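You operate a simulated robot arm through the tools that you are given. There is no shell and no other tool. Be economical: measure what you need, move in short steps, check, and stop when the job is done.

You are at the controls of a simulated two-armed robot. One attempt, no reset.

## Task
On the left half of the narrow table, fold the blue towel in half and then in half again.

Only the result counts: the job must be done as asked and must still hold three seconds after the hand-in. Knocking over, shifting, dropping, spilling or breaking anything else fails it. Flat cloth is picked up by pressing the open fingertips on it (5 to 10 N) and closing them slowly along it; thin cloth reads only 2 to 8 mm in the jaws.

## Robot
Two 6-joint arms with two-finger parallel grippers on one trunk, on a base that drives. Base frame: it is fixed to the floor where the robot stands at the start and does not move with it; the origin is under the middle of the robot, x ahead of it, y to its left, z up; the surface under the hand at the start is at about z = 0.8. Readings come in m, rad, newtons and seconds.
The left shoulder is at the start at [0.08, 0.216, 1.495], the right one opposite. With the tool pointing down near the work surface each hand reaches from about 0.1 to 0.72 m from the robot's upright axis, wherever it stands, measured 20 degrees to its own side. Places, roughly: left half of the narrow table [0.5, 0, 0.8]. Payload 3.43 kg a hand.
The TCP of each hand is the grasp point between the finger pads, 0.03 m short of the fingertips. In the tool frame z runs along the fingers and y along their closing line. The gripper opens to 0.094 m. The fingers are 0.028 m wide and 0.01 m thick; the gripper's body (0.05 by 0.096 m) begins 0.055 m behind the TCP.
Orientation is told as [roll, pitch, yaw] about the base's x, y, z axes, in that order, counted from this pose: with the fingers straight down and closing along the base's y, the tool's x points along the base's -x, its y along +y and its z along -z.

## Interface
- The arms move only by the tool step_arm. It takes "left_rows", "right_rows" or both (then of equal length, played together; a hand with none holds still); each is a list of rows, each a list of 6 numbers: the shift along the base's x, y, z in m, then the turn, a rotation vector about the base's x, y, z in rad. In form: [[dx, dy, dz, rx, ry, rz], ...]. A call has 1 to 20 rows; each row shifts and turns the commanded pose from where the row before left it. "left_fingers" and "right_fingers" are, for a hand that has rows, the closure in counts, from 0 (fully open) to 255 (shut), set as the call begins (left out, the last holds). Rows are played at 5 a second. More than 0.05 m and 0.15 rad between two rows, or a gripper value outside its range, and nothing of the call is played. Where a pose cannot be reached the arm comes as near as it can. A force on the tool above 40 N (or 10 N above the force at the start of the call, whichever is more), or a blocked arm, ends the call early, and 0.2 s more pass. Each finger travels about 0.072 m/s and halts on what it meets, pressing with about 22 N; the grip force reading is that of the motor and also rises with nothing between the fingers. The clock runs only during rows and for 0.2 s after the last one: add rows that do not move to give the fingers time. The reply holds the time, the measured pose of the TCP, the force on the tool along the base axes, the opening and the grip force, in the units named above and with some noise, with the torque about the TCP (base axes, N m) and any sound that the robot's microphone picked up, and new pictures: "views" is both (left out), scene, wrist or none (wrist: the cameras of the hands that moved).
- Cameras (640 x 400 px; columns grow to the right, rows downward): "scene" is now at [0.0893, 0.0158, 1.6357]; the picture's right is [0.25, -0.97, 0.00], its down [-0.86, -0.22, -0.45] and it looks along [0.44, 0.11, -0.89] (base axes); focal length 283 px, centre (320, 200). "left" rides on the left gripper at [0.076, -0.014, -0.102] in its tool frame; the picture's right is [0.18, 0.98, 0.00], its down [-0.75, 0.14, -0.64] and it looks along [-0.63, 0.12, 0.77] (tool axes); focal length 243 px, centre (320, 200). "right" rides on the right gripper at [0.076, 0.014, -0.103] in its tool frame; the picture's right is [-0.18, 0.98, 0.00], its down [-0.75, -0.14, -0.64] and it looks along [-0.63, -0.12, 0.77] (tool axes); focal length 243 px, centre (320, 200). There is no depth. A picture from a camera that has moved, and an enlarged one, comes with that camera's place and axes in the base frame and with its lens.
- lift_body(by): slides the trunk up (or, below 0, down) by that many m; the arms and the scene camera ride with it, the base frame stays. It gives what a move gives, with no picture.
- steer(legs): drives the robot by 1 to 6 legs, each [ahead, left, turn to the left] in m, m and rad, along the robot's own axes; the way and the turn of a leg run together, so that a leg with both is an arc; at most 1.5 m and 3.142 rad a leg. The arms and the cameras ride along, it lands a little off, and it stops where it bumps. It gives what a move gives, and a new picture of the scene camera.
- pan_tilt(pan, tilt): turns the head with the scene camera to pan (to the left, within 1.501 rad either way) and tilt (down, from -0.506 to 1.204), counted from straight ahead of the robot. It gives what a move gives, and a new picture of the scene camera.
- enlarge(camera, box): a new picture of the part [left, top, right, bottom] of that camera's present view, enlarged. The clock stands still meanwhile.
- close_job(): hands the job in; it is judged then, once.

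Go step by step. Nothing tells you exact positions but the pictures and the camera data: compare them with the known pose of the tool, close in by small moves and look again before you grip or let go. The budget is 120 turns and 260 pictures, counting those below and the enlarged ones. Unless the task says otherwise, let go and move clear before handing in, and close with one line.

The tools are called after "Call:" by a JSON object that holds its "method" and its "body". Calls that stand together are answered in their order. step_arm: Moves the arms, as the interface text tells. Its arguments: {"type":"object","properties":{"left_rows":{"type":"array"},"left_fingers":{"type":"number"},"right_rows":{"type":"array"},"right_fingers":{"type":"number"},"views":{"type":"string","enum":["both","scene","wrist","none"]}},"required":[]} The other tools are called the same way: lift_body (by) slides the trunk up or down; steer (legs) drives the base; pan_tilt (pan, tilt) turns the head that bears the scene camera; enlarge (camera, box) takes an enlarged picture of a part of a camera's view; close_job () hands the job in.

At the start:

```text
t: 0.0
left_eef_pos: [0.562, 0.288, 0.9195]
left_tool_rot: [-0.002, 0.001, 0.0]
left_force: [-0.5, 0.1, 0.3]
left_ft_torque: [-0.02, -0.01, 0.0]
left_finger_gap: 0.0939
left_grip_force: 0.0
right_eef_pos: [0.6044, -0.198, 0.9414]
right_tool_rot: [0.001, 0.0, 0.0]
right_force: [0.3, -0.1, 0.5]
right_ft_torque: [0.0, 0.01, 0.0]
right_finger_gap: 0.0943
right_grip_force: 0.0
trunk travel left (down, up): [-0.725, 0.115]
robot x, y, heading: [0.001, 0.0015, 0.003]
head pan, tilt: [0.251, 1.1]
```

scene: 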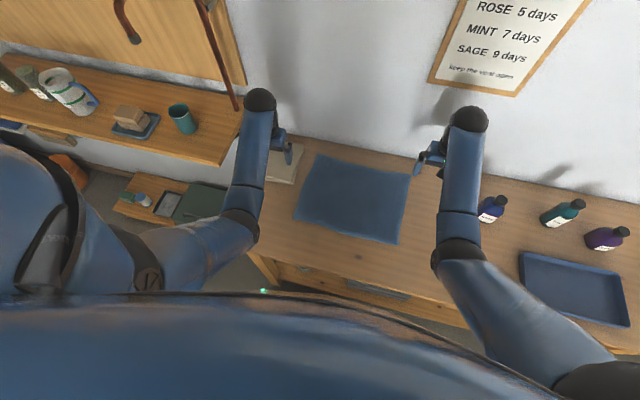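
right: 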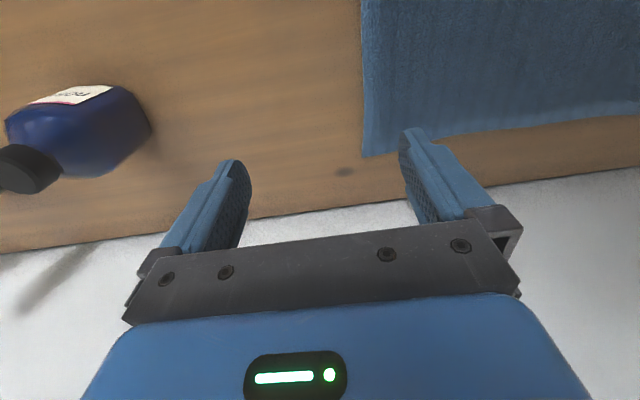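
left: 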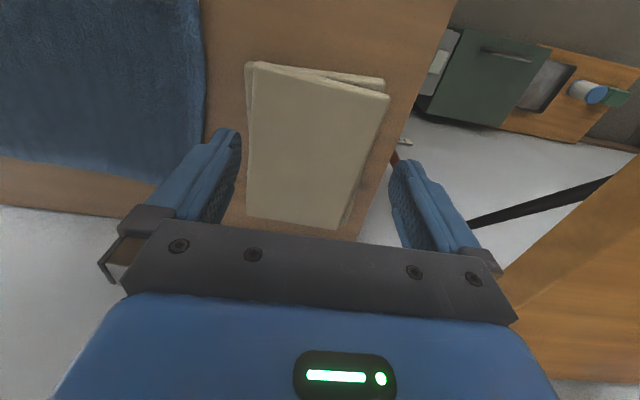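

The blue towel lies flat, at about x 0.41–0.69 and y −0.155–0.18, with the wall at about x 0.735. I plan to grip both near corners, fold them onto the far edge, then fold the left side over the right. First I move both hands above the near corners.

Call:
{"method": "step_arm", "body": {"left_rows": [[-0.033, -0.031, 0, 0, 0, 0], [-0.033, -0.031, 0, 0, 0, 0], [-0.033, -0.031, 0, 0, 0, 0], [-0.033, -0.031, 0, 0, 0, 0], [0, 0, -0.02, 0, 0, 0]], "right_rows": [[-0.0435, 0.015, -0.005, 0, 0, 0], [-0.0435, 0.015, -0.005, 0, 0, 0], [-0.0435, 0.015, -0.005, 0, 0, 0], [-0.0435, 0.015, -0.005, 0, 0, 0], [0, 0, -0.02, 0, 0, 0]], "left_fingers": 146, "right_fingers": 146}}

```text
t: 1.2
left_eef_pos: [0.4287, 0.1642, 0.8999]
left_tool_rot: [0.0, 0.002, 0.0]
left_force: [0.2, -0.2, -0.4]
left_ft_torque: [0.03, 0.03, -0.01]
left_finger_gap: 0.0399
left_grip_force: 0.0
right_eef_pos: [0.4287, -0.1362, 0.9024]
right_tool_rot: [-0.002, -0.002, -0.001]
right_force: [0.6, 0.2, -0.1]
right_ft_torque: [-0.02, 0.02, 0.01]
right_finger_gap: 0.0401
right_grip_force: 0.0
trunk travel left (down, up): [-0.725, 0.115]
robot x, y, heading: [0.0001, -0.0029, 0.0]
head pan, tilt: [0.251, 1.1]
camera scene: at [0.0895, 0.0158, 1.6358], right [0.25, -0.97, 0.0], down [-0.86, -0.22, -0.45], along [0.44, 0.11, -0.89], focal length 283 px, centre (320, 200)
camera right: at [0.3522, -0.1217, 1.0035], right [0.18, 0.98, 0.0], down [0.75, -0.14, 0.64], along [0.63, -0.12, -0.77], focal length 243 px, centre (320, 200)
camera left: at [0.3542, 0.1494, 1.0015], right [-0.18, 0.98, 0.0], down [0.75, 0.14, 0.64], along [0.63, 0.12, -0.77], focal length 243 px, centre (320, 200)
```

scene: 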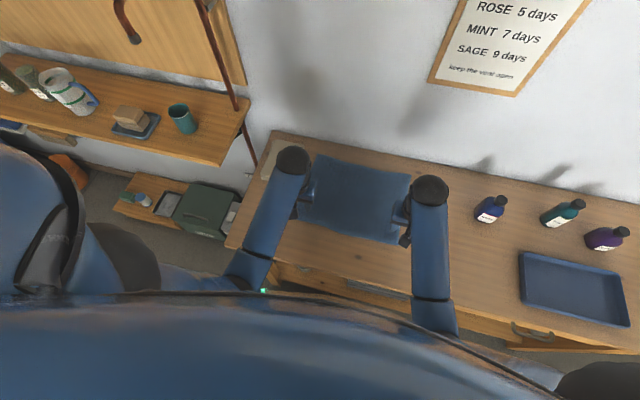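
right: 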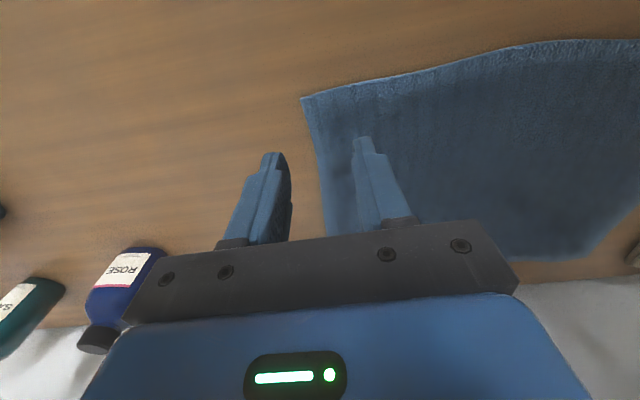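
left: 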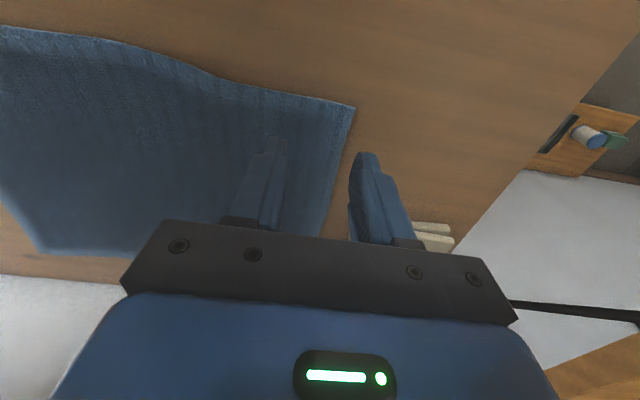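

The near corners are at about (0.411, −0.148) and (0.417, 0.190). I shift both hands so the fingers sit just inside them, then descend to just above the cloth.

Call:
{"method": "step_arm", "body": {"left_rows": [[0.002, -0.006, -0.02, 0, 0, 0], [0, 0, -0.02, 0, 0, 0], [0, 0, -0.02, 0, 0, 0], [0, 0, -0.005, 0, 0, 0], [0, 0, 0, 0, 0, 0]], "right_rows": [[-0.002, 0.018, -0.02, 0, 0, 0], [0, 0, -0.02, 0, 0, 0], [0, 0, -0.02, 0, 0, 0], [0, 0, -0.007, 0, 0, 0], [0, 0, 0, 0, 0, 0]], "views": "wrist"}}

```text
t: 2.4
left_eef_pos: [0.432, 0.1572, 0.8351]
left_tool_rot: [0.0, 0.001, 0.0]
left_force: [-0.3, -0.4, 1.5]
left_ft_torque: [-0.01, 0.02, 0.05]
left_finger_gap: 0.04
left_grip_force: 0.1
right_eef_pos: [0.4294, -0.1187, 0.8331]
right_tool_rot: [0.0, -0.002, 0.0]
right_force: [1.0, -1.2, 4.1]
right_ft_torque: [0.01, 0.02, 0.0]
right_finger_gap: 0.0403
right_grip_force: 0.0
trunk travel left (down, up): [-0.725, 0.115]
robot x, y, heading: [-0.0011, 0.0003, -0.002]
head pan, tilt: [0.251, 1.1]
camera right: at [0.3525, -0.1046, 0.9364], right [0.18, 0.98, 0.0], down [0.75, -0.14, 0.64], along [0.63, -0.12, -0.77], focal length 243 px, centre (320, 200)
camera left: at [0.3559, 0.1436, 0.9359], right [-0.18, 0.98, 0.0], down [0.75, 0.14, 0.64], along [0.63, 0.12, -0.77], focal length 243 px, centre (320, 200)
```

right: 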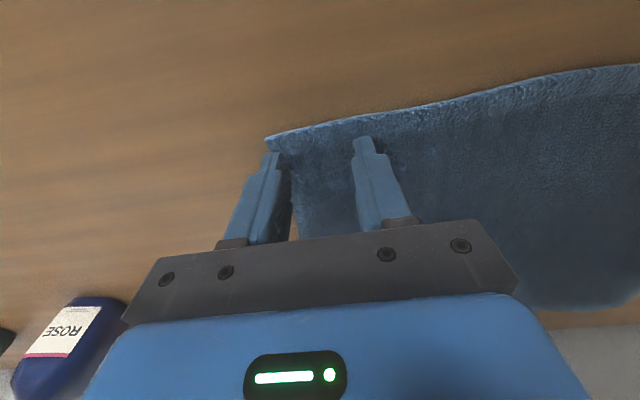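
left: 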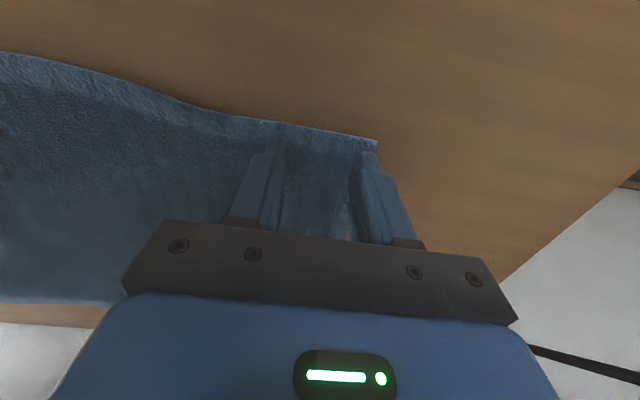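

Both hands have just touched the cloth, with the fingers inside the corners. I press slightly harder.

Call:
{"method": "step_arm", "body": {"left_rows": [[0, 0, -0.002, 0, 0, 0], [0, 0, -0.001, 0, 0, 0], [0, 0, 0, 0, 0, 0]], "right_rows": [[0, 0, -0.001, 0, 0, 0], [0, 0, 0, 0, 0, 0], [0, 0, 0, 0, 0, 0]], "views": "none"}}

```text
t: 3.2
left_eef_pos: [0.4315, 0.1579, 0.832]
left_tool_rot: [0.0, -0.005, 0.002]
left_force: [1.6, 2.8, 17.0]
left_ft_torque: [0.1, -0.04, -0.04]
left_finger_gap: 0.0402
left_grip_force: 0.0
right_eef_pos: [0.4269, -0.1195, 0.8336]
right_tool_rot: [0.002, -0.002, 0.0]
right_force: [3.1, -0.3, 8.3]
right_ft_torque: [0.04, -0.06, -0.03]
right_finger_gap: 0.04
right_grip_force: 0.1
trunk travel left (down, up): [-0.725, 0.115]
robot x, y, heading: [-0.0003, -0.0013, -0.003]
head pan, tilt: [0.251, 1.1]
```

Call:
{"method": "step_arm", "body": {"left_rows": [[0, 0, 0.0018, 0, 0, 0], [0, 0, 0, 0, 0, 0]], "right_rows": [[0, 0, 0, 0, 0, 0], [0, 0, 0, 0, 0, 0]], "left_fingers": 165, "right_fingers": 165, "views": "wrist"}}

```text
t: 3.8
left_eef_pos: [0.4318, 0.1575, 0.8325]
left_tool_rot: [-0.002, -0.001, 0.0]
left_force: [1.9, -4.2, 6.9]
left_ft_torque: [-0.1, -0.08, 0.04]
left_finger_gap: 0.0337
left_grip_force: 0.5
right_eef_pos: [0.4273, -0.119, 0.8328]
right_tool_rot: [0.0, -0.001, 0.001]
right_force: [-1.4, 3.0, 12.5]
right_ft_torque: [0.15, 0.08, 0.02]
right_finger_gap: 0.0331
right_grip_force: 0.2
trunk travel left (down, up): [-0.725, 0.115]
robot x, y, heading: [-0.0018, 0.0017, -0.003]
head pan, tilt: [0.251, 1.1]
camera right: at [0.3508, -0.105, 0.9356], right [0.18, 0.98, 0.0], down [0.75, -0.14, 0.64], along [0.63, -0.12, -0.77], focal length 243 px, centre (320, 200)
camera left: at [0.3546, 0.1434, 0.9345], right [-0.18, 0.98, 0.0], down [0.75, 0.14, 0.64], along [0.63, 0.12, -0.77], focal length 243 px, centre (320, 200)
```

right: 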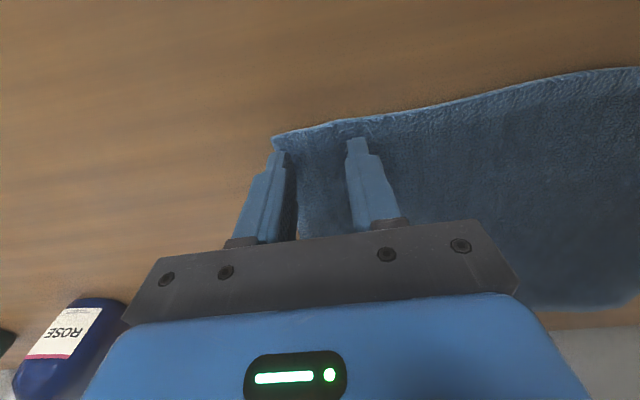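
left: 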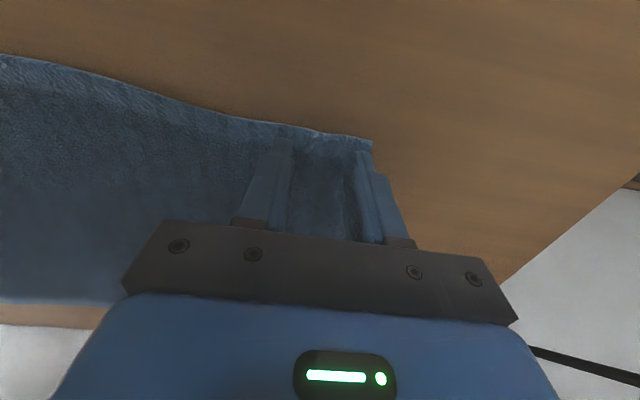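

The cloth is bunching up between the fingers on both sides, so I keep closing slowly.

Call:
{"method": "step_arm", "body": {"left_rows": [[0, 0, 0, 0, 0, 0], [0, 0, 0, 0, 0, 0]], "right_rows": [[0, 0, 0.0005, 0, 0, 0], [0, 0, 0, 0, 0, 0]], "left_fingers": 185, "right_fingers": 185, "views": "none"}}

Call:
{"method": "step_arm", "body": {"left_rows": [[0, 0, 0, 0, 0, 0], [0, 0, 0, 0, 0, 0]], "right_rows": [[0, 0, 0, 0, 0, 0], [0, 0, 0, 0, 0, 0]], "left_fingers": 205, "right_fingers": 205, "views": "none"}}

Call:
{"method": "step_arm", "body": {"left_rows": [[0, 0, 0, 0, 0, 0], [0, 0, 0, 0, 0, 0]], "right_rows": [[0, 0, 0, 0, 0, 0], [0, 0, 0, 0, 0, 0]], "left_fingers": 225, "right_fingers": 225, "views": "wrist"}}

```text
t: 4.4
left_eef_pos: [0.431, 0.1589, 0.8325]
left_tool_rot: [0.001, -0.001, 0.0]
left_force: [-0.9, -2.3, 6.9]
left_ft_torque: [-0.03, 0.03, 0.01]
left_finger_gap: 0.0258
left_grip_force: 0.1
right_eef_pos: [0.4271, -0.1198, 0.834]
right_tool_rot: [0.0, -0.001, 0.0]
right_force: [-0.9, 2.4, 10.0]
right_ft_torque: [0.09, 0.06, 0.04]
right_finger_gap: 0.0261
right_grip_force: 0.0
trunk travel left (down, up): [-0.725, 0.115]
robot x, y, heading: [0.001, -0.0006, 0.005]
head pan, tilt: [0.251, 1.1]
```

```text
t: 5.0
left_eef_pos: [0.4315, 0.1584, 0.8345]
left_tool_rot: [0.0, -0.002, -0.001]
left_force: [-2.3, -2.4, 5.5]
left_ft_torque: [-0.02, 0.04, 0.01]
left_finger_gap: 0.0185
left_grip_force: 0.2
right_eef_pos: [0.4279, -0.1187, 0.8324]
right_tool_rot: [0.0, -0.001, -0.001]
right_force: [-1.0, 2.5, 9.0]
right_ft_torque: [0.1, 0.02, 0.01]
right_finger_gap: 0.0185
right_grip_force: 0.1
trunk travel left (down, up): [-0.725, 0.115]
robot x, y, heading: [0.0012, 0.0012, 0.002]
head pan, tilt: [0.251, 1.1]
```

```text
t: 5.6
left_eef_pos: [0.4304, 0.1575, 0.8333]
left_tool_rot: [0.002, -0.001, 0.0]
left_force: [-0.1, -4.9, 7.0]
left_ft_torque: [-0.17, 0.0, -0.01]
left_finger_gap: 0.0107
left_grip_force: 4.5
right_eef_pos: [0.4274, -0.1202, 0.8331]
right_tool_rot: [-0.001, -0.003, 0.0]
right_force: [0.2, 4.8, 9.3]
right_ft_torque: [0.15, 0.01, 0.01]
right_finger_gap: 0.0114
right_grip_force: 5.0
trunk travel left (down, up): [-0.725, 0.115]
robot x, y, heading: [0.0006, 0.0001, 0.0]
head pan, tilt: [0.251, 1.1]
camera right: at [0.3516, -0.1052, 0.9357], right [0.18, 0.98, 0.0], down [0.75, -0.14, 0.64], along [0.63, -0.12, -0.77], focal length 243 px, centre (320, 200)
camera left: at [0.3551, 0.1437, 0.9346], right [-0.18, 0.98, 0.0], down [0.75, 0.14, 0.64], along [0.63, 0.12, -0.77], focal length 243 px, centre (320, 200)
```

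right: 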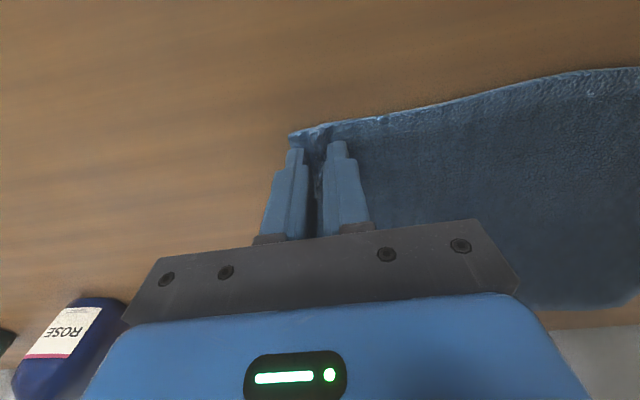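
left: 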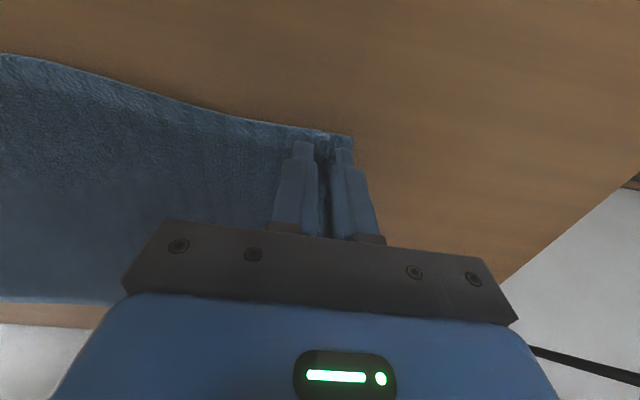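

Ridges are held on both sides and the grip force is rising. I close fully and lift a little to check.

Call:
{"method": "step_arm", "body": {"left_rows": [[0, 0, 0, 0, 0, 0], [0, 0, 0, 0, 0, 0], [0, 0, 0, 0, 0, 0], [0.005, 0, 0.02, 0, 0, 0], [0.01, 0, 0.02, 0, 0, 0]], "right_rows": [[0, 0, 0, 0, 0, 0], [0, 0, 0, 0, 0, 0], [0, 0, 0, 0, 0, 0], [0.005, 0, 0.02, 0, 0, 0], [0.01, 0, 0.02, 0, 0, 0]], "left_fingers": 255, "right_fingers": 255}}

```text
t: 6.8
left_eef_pos: [0.4471, 0.1561, 0.8721]
left_tool_rot: [0.001, 0.002, -0.001]
left_force: [0.3, -12.0, -0.4]
left_ft_torque: [-0.38, 0.0, 0.01]
left_finger_gap: 0.0045
left_grip_force: 22.0
right_eef_pos: [0.443, -0.1188, 0.873]
right_tool_rot: [0.001, 0.002, 0.0]
right_force: [0.5, 13.9, -0.1]
right_ft_torque: [0.38, -0.01, 0.01]
right_finger_gap: 0.0044
right_grip_force: 22.3
trunk travel left (down, up): [-0.725, 0.115]
robot x, y, heading: [-0.0032, -0.0002, 0.002]
head pan, tilt: [0.251, 1.1]
camera scene: at [0.0898, 0.0159, 1.6356], right [0.25, -0.97, 0.0], down [-0.86, -0.22, -0.45], along [0.44, 0.11, -0.89], focal length 283 px, centre (320, 200)
camera right: at [0.3682, -0.1054, 0.9755], right [0.18, 0.98, 0.0], down [0.75, -0.14, 0.64], along [0.63, -0.12, -0.77], focal length 243 px, centre (320, 200)
camera left: at [0.3711, 0.1428, 0.9733], right [-0.18, 0.98, 0.0], down [0.75, 0.14, 0.64], along [0.63, 0.12, -0.77], focal length 243 px, centre (320, 200)
```

scene: 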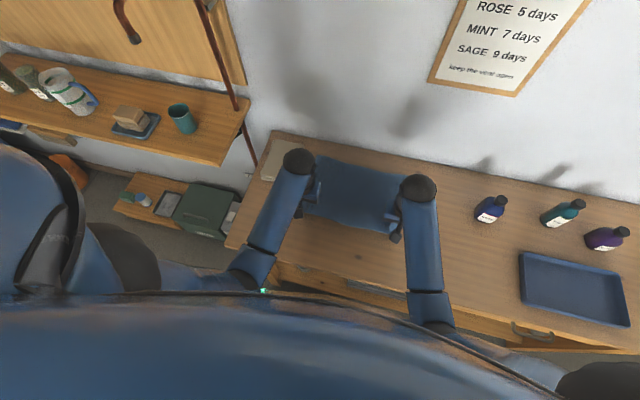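
right: 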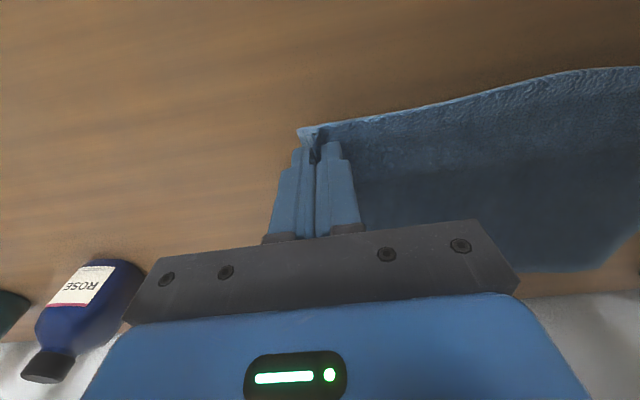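
left: 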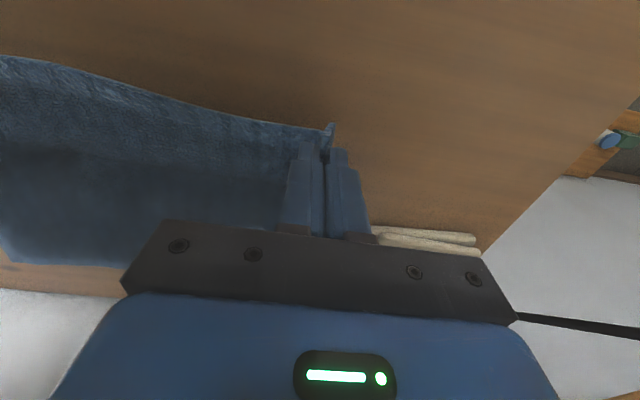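

Both corners are held (4.5 mm in the jaws), with some sideways tension between the hands. I ease the hands inward and carry the edge over in an arc.

Call:
{"method": "step_arm", "body": {"left_rows": [[0.03, -0.003, 0.02, 0, 0, 0], [0.035, -0.003, 0.018, 0, 0, 0], [0.035, 0, 0.008, 0, 0, 0], [0.035, 0, -0.008, 0, 0, 0], [0.03, 0, -0.018, 0, 0, 0]], "right_rows": [[0.031, 0.003, 0.02, 0, 0, 0], [0.036, 0.003, 0.018, 0, 0, 0], [0.035, 0, 0.008, 0, 0, 0], [0.035, 0, -0.008, 0, 0, 0], [0.03, 0, -0.018, 0, 0, 0]]}}

```text
t: 8.0
left_eef_pos: [0.6174, 0.152, 0.8895]
left_tool_rot: [-0.001, 0.004, 0.0]
left_force: [-0.6, -1.1, 0.7]
left_ft_torque: [-0.01, 0.02, 0.0]
left_finger_gap: 0.0039
left_grip_force: 22.1
right_eef_pos: [0.6136, -0.1162, 0.8907]
right_tool_rot: [-0.001, 0.003, 0.001]
right_force: [0.5, 0.8, -0.6]
right_ft_torque: [0.05, 0.03, 0.02]
right_finger_gap: 0.0044
right_grip_force: 21.8
trunk travel left (down, up): [-0.725, 0.115]
robot x, y, heading: [-0.0017, -0.0008, -0.004]
head pan, tilt: [0.251, 1.1]
camera scene: at [0.0934, 0.0158, 1.6354], right [0.25, -0.97, 0.0], down [-0.86, -0.22, -0.45], along [0.44, 0.11, -0.89], focal length 283 px, centre (320, 200)
camera right: at [0.5367, -0.1003, 0.9935], right [0.18, 0.98, 0.0], down [0.76, -0.14, 0.64], along [0.63, -0.12, -0.77], focal length 243 px, centre (320, 200)
camera left: at [0.5412, 0.1368, 0.9913], right [-0.18, 0.98, 0.0], down [0.76, 0.14, 0.64], along [0.63, 0.12, -0.77], focal length 243 px, centre (320, 200)
```

scene: 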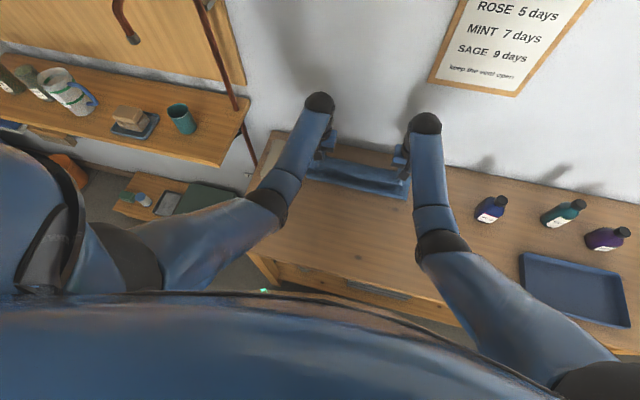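
right: 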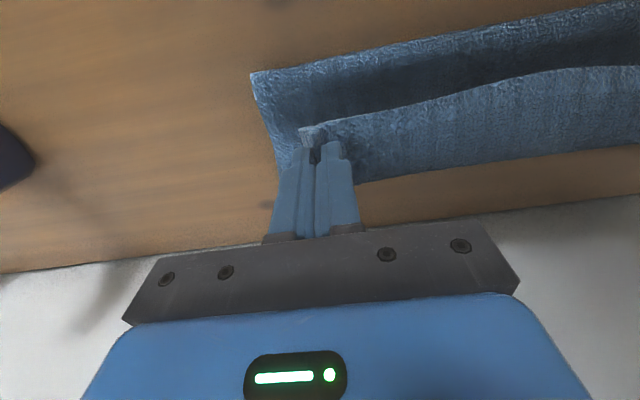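
left: 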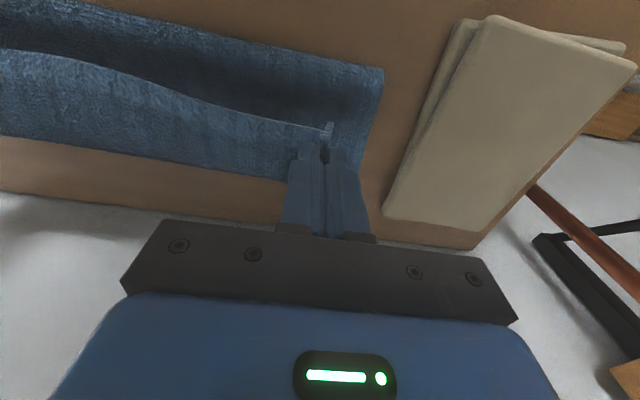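

I enlarge the scene view to see how the cloth is draped.

Call:
{"method": "enlarge", "body": {"camera": "scene", "box": [260, 110, 460, 235]}}

Call:
{"method": "enlarge", "body": {"camera": "right", "box": [220, 0, 640, 262]}}

```text
3.20 times, centred on (360, 172) of scene
camera zoom: at [0.0934, 0.0158, 1.6354], right [0.25, -0.97, 0.0], down [-0.86, -0.22, -0.45], along [0.44, 0.11, -0.89], focal length 906 px, centre (192, 288)
```

zoom: 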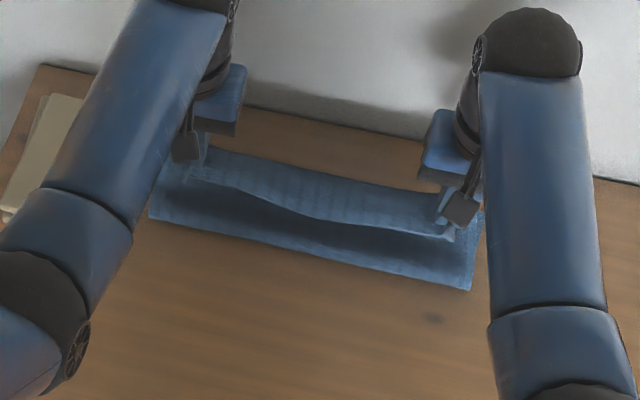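

```text
1.52 times, centred on (430, 131) of right
camera zoom: at [0.5367, -0.1003, 0.9935], right [0.18, 0.98, 0.0], down [0.76, -0.14, 0.64], along [0.63, -0.12, -0.77], focal length 370 px, centre (152, 305)
```

zoom: 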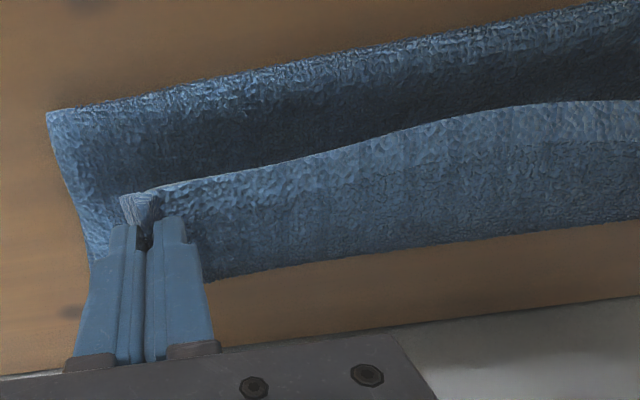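

The cloth is folding, but near the fingers it curls because the hands stay vertical. I carry on to the far edge and lower, then see how it lies.

Call:
{"method": "step_arm", "body": {"left_rows": [[0.026, 0, -0.005, 0, 0, 0], [0.026, 0, -0.015, 0, 0, 0], [0, 0, -0.015, 0, 0, 0], [0, 0, -0.01, 0, 0, 0], [0, 0, 0, 0, 0, 0]], "right_rows": [[0.027, 0, -0.005, 0, 0, 0], [0.027, 0, -0.015, 0, 0, 0], [0, 0, -0.015, 0, 0, 0], [0, 0, -0.01, 0, 0, 0], [0, 0, 0, 0, 0, 0]]}}

```text
t: 9.2
left_eef_pos: [0.6645, 0.1511, 0.8462]
left_tool_rot: [0.0, 0.001, 0.0]
left_force: [-0.2, -1.3, 1.1]
left_ft_torque: [0.0, 0.01, -0.01]
left_finger_gap: 0.0039
left_grip_force: 22.1
right_eef_pos: [0.6639, -0.1145, 0.8474]
right_tool_rot: [0.0, 0.0, 0.002]
right_force: [0.1, 0.1, -0.2]
right_ft_torque: [0.05, 0.0, 0.03]
right_finger_gap: 0.0047
right_grip_force: 22.1
trunk travel left (down, up): [-0.725, 0.115]
robot x, y, heading: [0.0021, 0.0006, 0.002]
head pan, tilt: [0.251, 1.1]
camera scene: at [0.0904, 0.0157, 1.6357], right [0.25, -0.97, 0.0], down [-0.86, -0.22, -0.45], along [0.44, 0.11, -0.89], focal length 283 px, centre (320, 200)
camera right: at [0.5883, -0.0996, 0.9497], right [0.18, 0.98, 0.0], down [0.75, -0.14, 0.64], along [0.63, -0.12, -0.77], focal length 243 px, centre (320, 200)
camera left: at [0.5891, 0.1365, 0.9473], right [-0.18, 0.98, 0.0], down [0.75, 0.14, 0.64], along [0.63, 0.12, -0.77], focal length 243 px, centre (320, 200)
```

scene: 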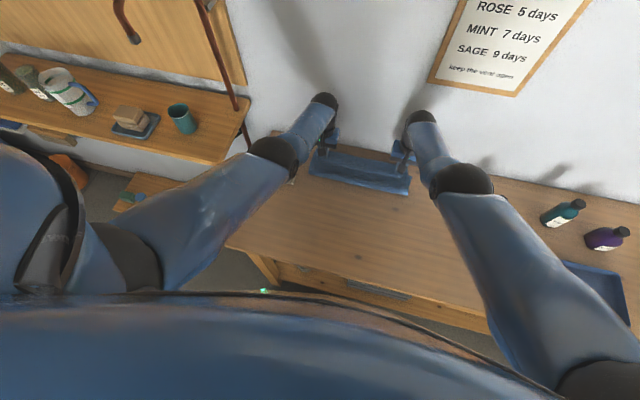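
right: 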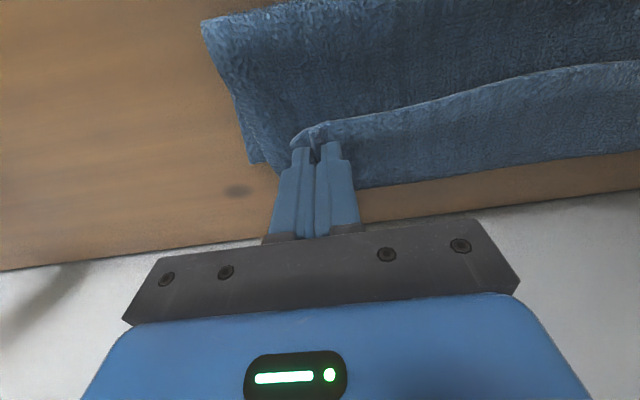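
left: 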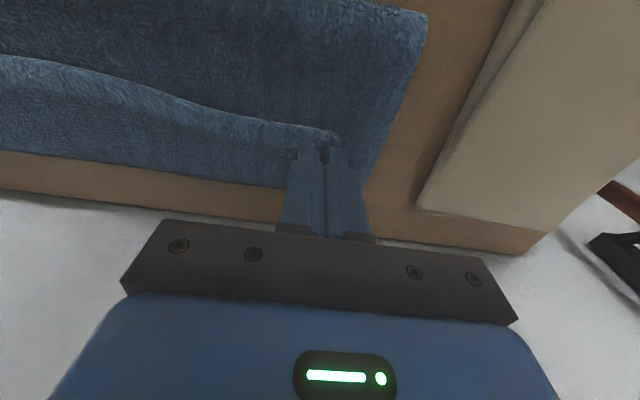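

The curl is too large and the fold line sits too far forward, so releasing here would not give a clean half-fold. I carry the edge back along the arc to unfold it. Then I'll re-grip with the fingers closing along x, so the pinched edge stands vertical.

Call:
{"method": "step_arm", "body": {"left_rows": [[-0.01, 0, 0.03, 0, 0, 0], [-0.035, 0, 0.025, 0, 0, 0], [-0.035, 0, 0.015, 0, 0, 0], [-0.035, 0, 0, 0, 0, 0], [-0.04, 0, -0.01, 0, 0, 0], [-0.04, 0, -0.02, 0, 0, 0], [-0.04, 0.006, -0.025, 0, 0, 0], [-0.01, 0.003, -0.02, 0, 0, 0], [0, 0, 0, 0, 0, 0]], "right_rows": [[-0.01, 0, 0.03, 0, 0, 0], [-0.035, 0, 0.025, 0, 0, 0], [-0.035, 0, 0.015, 0, 0, 0], [-0.035, 0, 0, 0, 0, 0], [-0.04, 0, -0.01, 0, 0, 0], [-0.04, 0, -0.02, 0, 0, 0], [-0.04, -0.006, -0.025, 0, 0, 0], [-0.01, -0.003, -0.02, 0, 0, 0], [0, 0, 0, 0, 0, 0]]}}

```text
t: 11.2
left_eef_pos: [0.4204, 0.1615, 0.8426]
left_tool_rot: [-0.003, 0.0, -0.001]
left_force: [0.5, -23.7, 1.2]
left_ft_torque: [-0.74, -0.01, -0.02]
left_finger_gap: 0.0048
left_grip_force: 21.9
right_eef_pos: [0.4193, -0.1222, 0.8436]
right_tool_rot: [0.004, 0.0, 0.001]
right_force: [0.0, 24.0, -0.3]
right_ft_torque: [0.75, -0.02, 0.02]
right_finger_gap: 0.0049
right_grip_force: 22.3
trunk travel left (down, up): [-0.725, 0.115]
robot x, y, heading: [-0.0012, 0.0032, -0.001]
head pan, tilt: [0.251, 1.1]
camera scene: at [0.0905, 0.0159, 1.6356], right [0.25, -0.97, 0.0], down [-0.86, -0.22, -0.45], along [0.44, 0.11, -0.89], focal length 283 px, centre (320, 200)
camera right: at [0.3435, -0.1078, 0.9455], right [0.18, 0.98, 0.0], down [0.75, -0.14, 0.64], along [0.63, -0.11, -0.77], focal length 243 px, centre (320, 200)
camera left: at [0.3434, 0.1477, 0.9433], right [-0.18, 0.98, 0.0], down [0.75, 0.14, 0.64], along [0.63, 0.11, -0.77], focal length 243 px, centre (320, 200)
```

scene: 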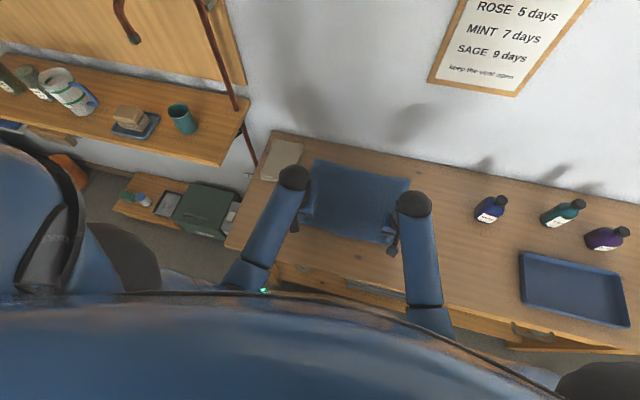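
right: 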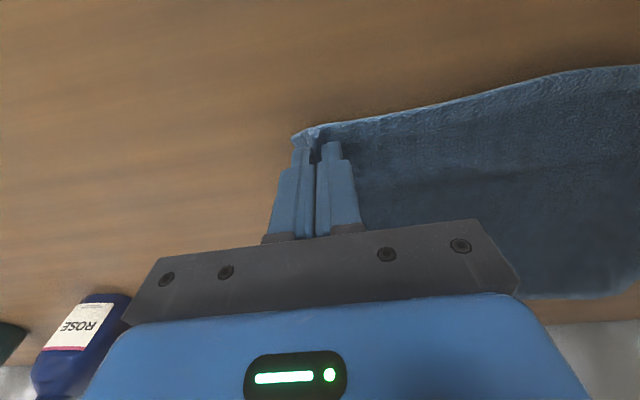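
left: 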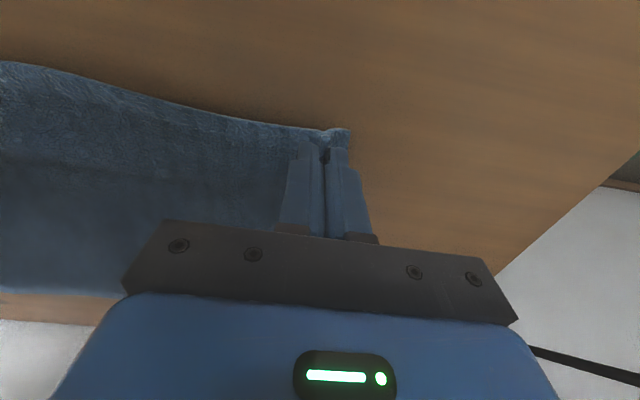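

The towel is unfolded again. While I still hold both corners I pull the towel about 5 cm toward the robot, to straighten it and give the wrists room from the wall. Then I lower and release.

Call:
{"method": "step_arm", "body": {"left_rows": [[-0.01, -0.003, 0, 0, 0, 0], [-0.02, 0, 0, 0, 0, 0], [-0.02, 0, 0, 0, 0, 0], [-0.01, 0, -0.005, 0, 0, 0], [0, 0, -0.003, 0, 0, 0]], "right_rows": [[-0.01, 0.003, 0, 0, 0, 0], [-0.02, 0, 0, 0, 0, 0], [-0.02, 0, 0, 0, 0, 0], [-0.01, 0, -0.005, 0, 0, 0], [0, 0, -0.003, 0, 0, 0]], "views": "none"}}

Call:
{"method": "step_arm", "body": {"left_rows": [[0, 0, 0, 0, 0, 0], [0, 0, 0, 0, 0, 0], [0, 0, 0, 0, 0, 0], [0, 0, 0.03, 0, 0, 0], [0, 0, 0.05, 0, 0, 0]], "right_rows": [[0, 0, 0, 0, 0, 0], [0, 0, 0, 0, 0, 0], [0, 0, 0, 0, 0, 0], [0, 0, 0.03, 0, 0, 0], [0, 0, 0.05, 0, 0, 0]], "left_fingers": 170, "right_fingers": 170}}

```text
t: 12.4
left_eef_pos: [0.3591, 0.158, 0.8357]
left_tool_rot: [0.0, 0.0, 0.0]
left_force: [-0.8, -15.0, 1.3]
left_ft_torque: [-0.5, -0.01, 0.01]
left_finger_gap: 0.0043
left_grip_force: 22.1
right_eef_pos: [0.3596, -0.1191, 0.8343]
right_tool_rot: [0.002, 0.001, 0.0]
right_force: [-0.1, 15.1, 0.9]
right_ft_torque: [0.49, 0.01, 0.06]
right_finger_gap: 0.005
right_grip_force: 21.4
trunk travel left (down, up): [-0.725, 0.115]
robot x, y, heading: [-0.0025, -0.0018, -0.003]
head pan, tilt: [0.251, 1.1]
```

```text
t: 13.6
left_eef_pos: [0.3593, 0.1566, 0.915]
left_tool_rot: [0.001, -0.001, 0.0]
left_force: [0.0, -0.1, -0.2]
left_ft_torque: [0.01, 0.0, 0.02]
left_finger_gap: 0.0313
left_grip_force: 0.2
right_eef_pos: [0.3583, -0.1211, 0.914]
right_tool_rot: [0.0, 0.0, 0.001]
right_force: [-0.3, 0.0, -0.5]
right_ft_torque: [-0.04, -0.03, 0.03]
right_finger_gap: 0.0309
right_grip_force: 0.1
trunk travel left (down, up): [-0.725, 0.115]
robot x, y, heading: [0.0028, -0.0038, 0.002]
head pan, tilt: [0.251, 1.1]
camera scene: at [0.0889, 0.0157, 1.6356], right [0.25, -0.97, 0.0], down [-0.86, -0.22, -0.45], along [0.44, 0.11, -0.89], focal length 283 px, centre (320, 200)
camera right: at [0.2822, -0.1067, 1.017], right [0.18, 0.98, 0.0], down [0.75, -0.14, 0.64], along [0.63, -0.12, -0.77], focal length 243 px, centre (320, 200)
camera left: at [0.2824, 0.1417, 1.0169], right [-0.18, 0.98, 0.0], down [0.75, 0.14, 0.64], along [0.63, 0.12, -0.77], focal length 243 px, centre (320, 200)
```

scene: 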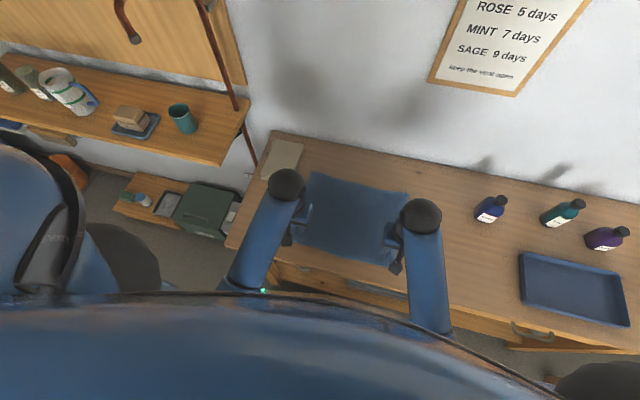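
right: 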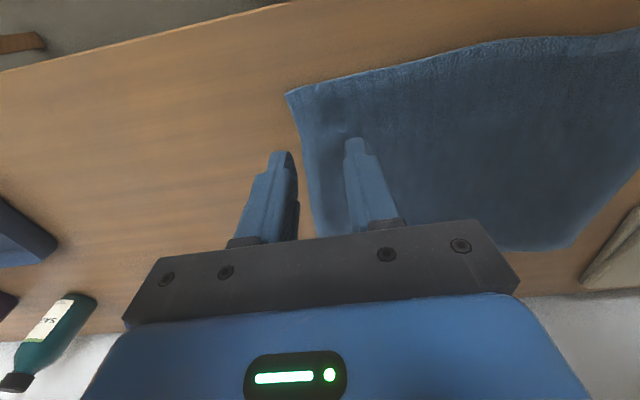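
left: 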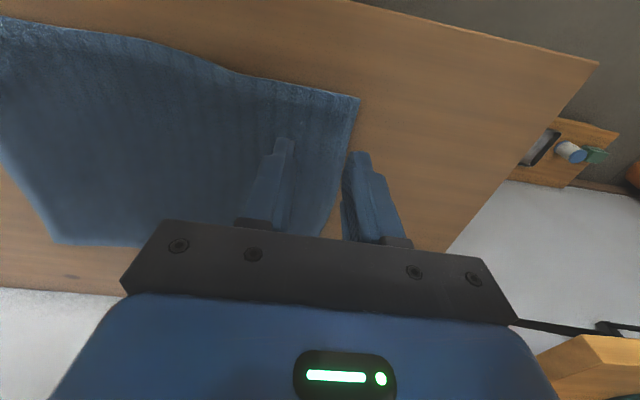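

The towel is flat again, spanning about x 0.34–0.60. I yaw the hands 90° with the cameras outward, so the fingers close along x.

Call:
{"method": "step_arm", "body": {"left_rows": [[0, 0, 0, 0, 0, -0.1428], [0, 0, 0, 0, 0, -0.1428], [0, 0, 0, 0, 0, -0.1428], [0, 0, 0, 0, 0, -0.1428], [0, 0, 0, 0, 0, -0.1428], [0, 0, 0, 0, 0, -0.1428], [0, 0, 0, 0, 0, -0.1428], [0, 0, 0, 0, 0, -0.1428], [0, 0, 0, 0, 0, -0.1428], [0, 0, 0, 0, 0, -0.1428], [0, 0, 0, 0, 0, -0.1428], [0, 0, 0, 0, 0, 0]], "right_rows": [[0, 0, 0, 0, 0, 0.1428], [0, 0, 0, 0, 0, 0.1428], [0, 0, 0, 0, 0, 0.1428], [0, 0, 0, 0, 0, 0.1428], [0, 0, 0, 0, 0, 0.1428], [0, 0, 0, 0, 0, 0.1428], [0, 0, 0, 0, 0, 0.1428], [0, 0, 0, 0, 0, 0.1428], [0, 0, 0, 0, 0, 0.1428], [0, 0, 0, 0, 0, 0.1428], [0, 0, 0, 0, 0, 0.1428], [0, 0, 0, 0, 0, 0]]}}

```text
t: 16.2
left_eef_pos: [0.3584, 0.1584, 0.9139]
left_tool_rot: [0.0, 0.001, -1.573]
left_force: [0.3, -0.3, -0.2]
left_ft_torque: [-0.01, -0.01, -0.01]
left_finger_gap: 0.0313
left_grip_force: 0.0
right_eef_pos: [0.3598, -0.1192, 0.9151]
right_tool_rot: [-0.001, 0.0, 1.573]
right_force: [-0.3, 0.8, 0.0]
right_ft_torque: [0.01, -0.02, -0.03]
right_finger_gap: 0.0317
right_grip_force: 0.0
trunk travel left (down, up): [-0.725, 0.115]
robot x, y, heading: [-0.0012, 0.0002, -0.001]
head pan, tilt: [0.251, 1.1]
camera scene: at [0.0891, 0.0158, 1.6357], right [0.25, -0.97, 0.0], down [-0.86, -0.22, -0.45], along [0.44, 0.11, -0.89], focal length 283 px, centre (320, 200)
camera right: at [0.3452, -0.1953, 1.0177], right [-0.98, 0.18, 0.0], down [0.14, 0.75, 0.64], along [0.12, 0.63, -0.77], focal length 243 px, centre (320, 200)
camera left: at [0.3447, 0.2341, 1.0158], right [0.98, 0.18, 0.0], down [0.14, -0.75, 0.64], along [0.12, -0.63, -0.77], focal length 243 px, centre (320, 200)
```

scene: 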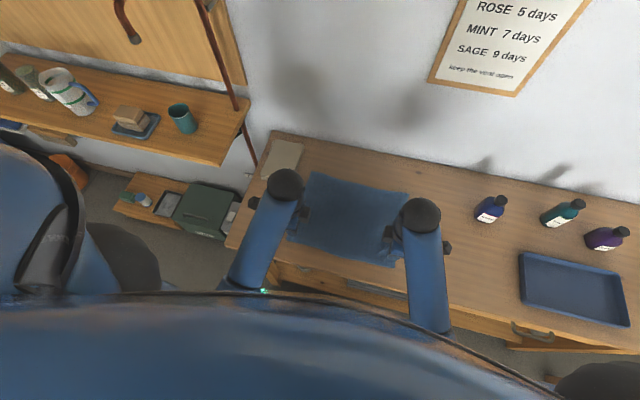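
right: 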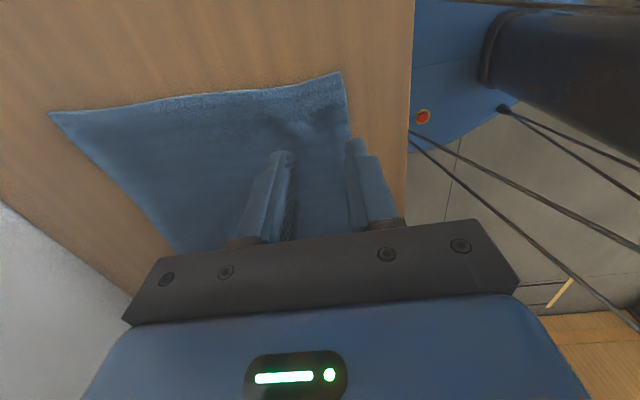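
left: 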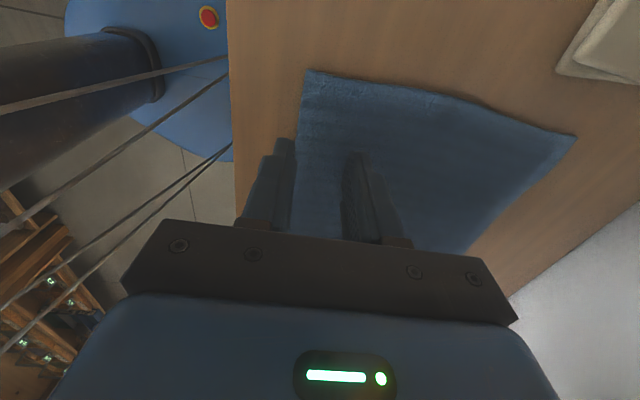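

I place each pair of fingers astride the near edge, with the near finger just off the cloth and the far finger on it, close to each corner. Then I descend.

Call:
{"method": "step_arm", "body": {"left_rows": [[-0.006, 0.012, -0.02, 0, 0, 0], [0, 0, -0.03, 0, 0, 0], [0, 0, -0.025, 0, 0, 0], [0, 0, -0.005, 0, 0, 0], [0, 0, 0, 0, 0, 0]], "right_rows": [[-0.012, -0.009, -0.02, 0, 0, 0], [0, 0, -0.03, 0, 0, 0], [0, 0, -0.025, 0, 0, 0], [0, 0, -0.005, 0, 0, 0], [0, 0, 0, 0, 0, 0]], "views": "wrist"}}

```text
t: 17.4
left_eef_pos: [0.354, 0.1694, 0.8348]
left_tool_rot: [-0.001, 0.0, -1.57]
left_force: [-0.8, 0.3, 0.9]
left_ft_torque: [-0.03, -0.06, 0.02]
left_finger_gap: 0.0315
left_grip_force: 0.1
right_eef_pos: [0.3467, -0.128, 0.8334]
right_tool_rot: [0.002, 0.001, 1.572]
right_force: [-0.2, 0.1, 0.7]
right_ft_torque: [-0.01, -0.03, 0.0]
right_finger_gap: 0.0311
right_grip_force: 0.0
trunk travel left (down, up): [-0.725, 0.115]
robot x, y, heading: [0.0004, 0.0016, -0.002]
head pan, tilt: [0.251, 1.1]
camera right: at [0.3319, -0.2047, 0.9373], right [-0.98, 0.18, 0.0], down [0.14, 0.75, 0.64], along [0.12, 0.63, -0.77], focal length 243 px, centre (320, 200)
camera left: at [0.3393, 0.2463, 0.9354], right [0.98, 0.18, 0.0], down [0.14, -0.75, 0.64], along [0.12, -0.63, -0.77], focal length 243 px, centre (320, 200)
```

right: 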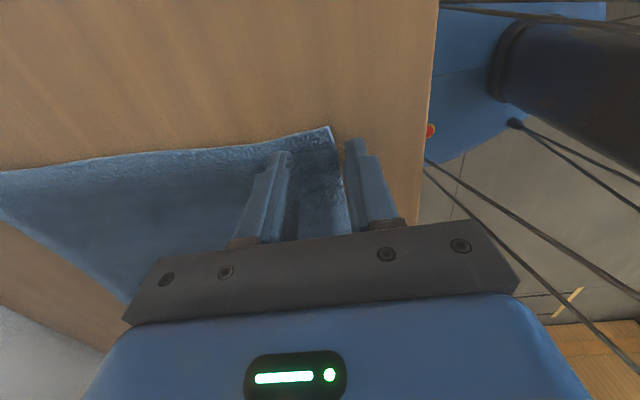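
left: 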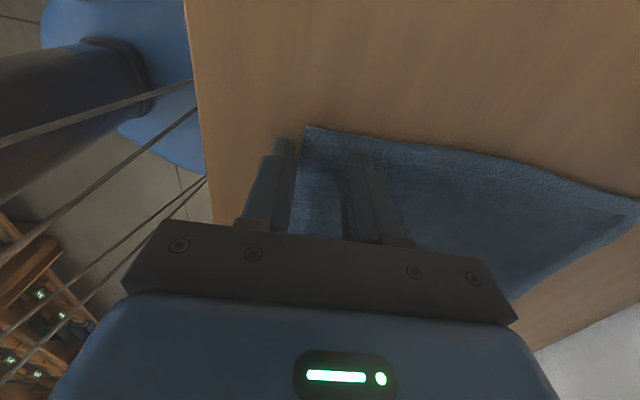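

Call:
{"method": "step_arm", "body": {"left_rows": [[0, 0, -0.0015, 0, 0, 0], [0, 0, 0, 0, 0, 0]], "right_rows": [[0, 0, -0.001, 0, 0, 0], [0, 0, 0, 0, 0, 0]], "views": "none"}}

```text
t: 18.0
left_eef_pos: [0.353, 0.1702, 0.8339]
left_tool_rot: [0.0, 0.001, -1.572]
left_force: [-0.1, 1.6, 5.3]
left_ft_torque: [0.05, -0.09, 0.02]
left_finger_gap: 0.0314
left_grip_force: 0.0
right_eef_pos: [0.3467, -0.1289, 0.8338]
right_tool_rot: [-0.002, 0.0, 1.571]
right_force: [0.4, 0.5, 2.7]
right_ft_torque: [0.01, -0.03, -0.01]
right_finger_gap: 0.0312
right_grip_force: 0.1
trunk travel left (down, up): [-0.725, 0.115]
robot x, y, heading: [-0.0012, -0.002, -0.002]
head pan, tilt: [0.251, 1.1]
```

Call:
{"method": "step_arm", "body": {"left_rows": [[0, 0, -0.0007, 0, 0, 0], [0, 0, 0, 0, 0, 0]], "right_rows": [[0, 0, -0.001, 0, 0, 0], [0, 0, 0, 0, 0, 0]], "left_fingers": 185, "right_fingers": 185, "views": "none"}}

Call:
{"method": "step_arm", "body": {"left_rows": [[0, 0, 0, 0, 0, 0], [0, 0, 0, 0, 0, 0]], "right_rows": [[0, 0, 0, 0, 0, 0], [0, 0, 0, 0, 0, 0]], "left_fingers": 205, "right_fingers": 205, "views": "wrist"}}

```text
t: 18.6
left_eef_pos: [0.3531, 0.1709, 0.8342]
left_tool_rot: [0.0, -0.001, -1.573]
left_force: [0.0, 0.1, 6.6]
left_ft_torque: [0.02, -0.13, 0.04]
left_finger_gap: 0.0265
left_grip_force: 0.5
right_eef_pos: [0.3479, -0.129, 0.8337]
right_tool_rot: [-0.002, 0.0, 1.572]
right_force: [-0.5, 0.6, 5.7]
right_ft_torque: [0.02, -0.16, 0.0]
right_finger_gap: 0.0262
right_grip_force: 0.2
trunk travel left (down, up): [-0.725, 0.115]
robot x, y, heading: [0.0006, 0.004, 0.0]
head pan, tilt: [0.251, 1.1]
```

```text
t: 19.2
left_eef_pos: [0.3521, 0.1694, 0.8328]
left_tool_rot: [-0.001, 0.0, -1.571]
left_force: [-1.6, -0.3, 6.5]
left_ft_torque: [-0.01, -0.03, 0.0]
left_finger_gap: 0.0177
left_grip_force: 0.0
right_eef_pos: [0.3461, -0.1284, 0.8335]
right_tool_rot: [-0.001, 0.0, 1.571]
right_force: [-1.3, 0.4, 7.6]
right_ft_torque: [0.02, -0.07, 0.01]
right_finger_gap: 0.0178
right_grip_force: 0.1
trunk travel left (down, up): [-0.725, 0.115]
robot x, y, heading: [-0.0032, -0.0004, 0.002]
head pan, tilt: [0.251, 1.1]
camera right: at [0.3316, -0.2048, 0.9357], right [-0.98, 0.18, 0.0], down [0.14, 0.75, 0.64], along [0.12, 0.63, -0.77], focal length 243 px, centre (320, 200)
camera left: at [0.3383, 0.2458, 0.9343], right [0.98, 0.18, 0.0], down [0.14, -0.75, 0.64], along [0.12, -0.63, -0.77], focal length 243 px, centre (320, 200)
```

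right: 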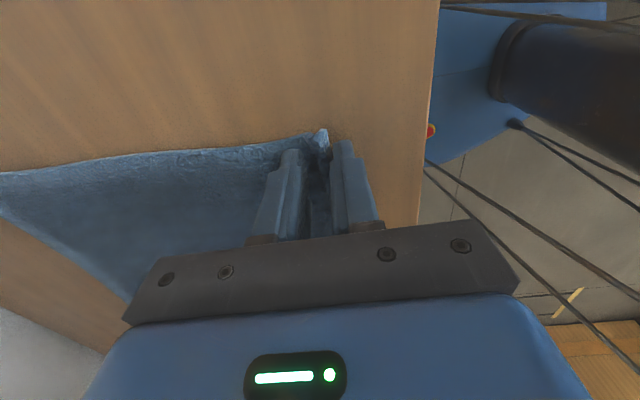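
left: 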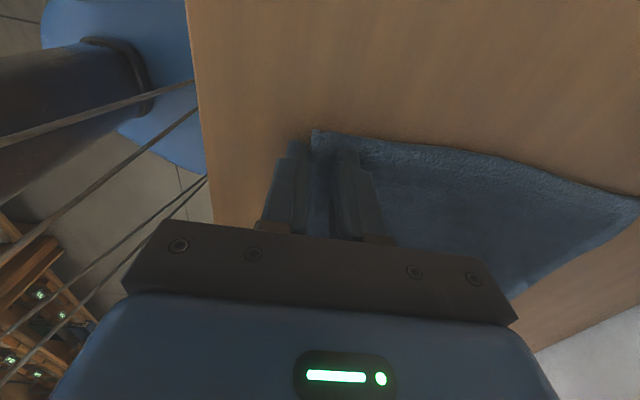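

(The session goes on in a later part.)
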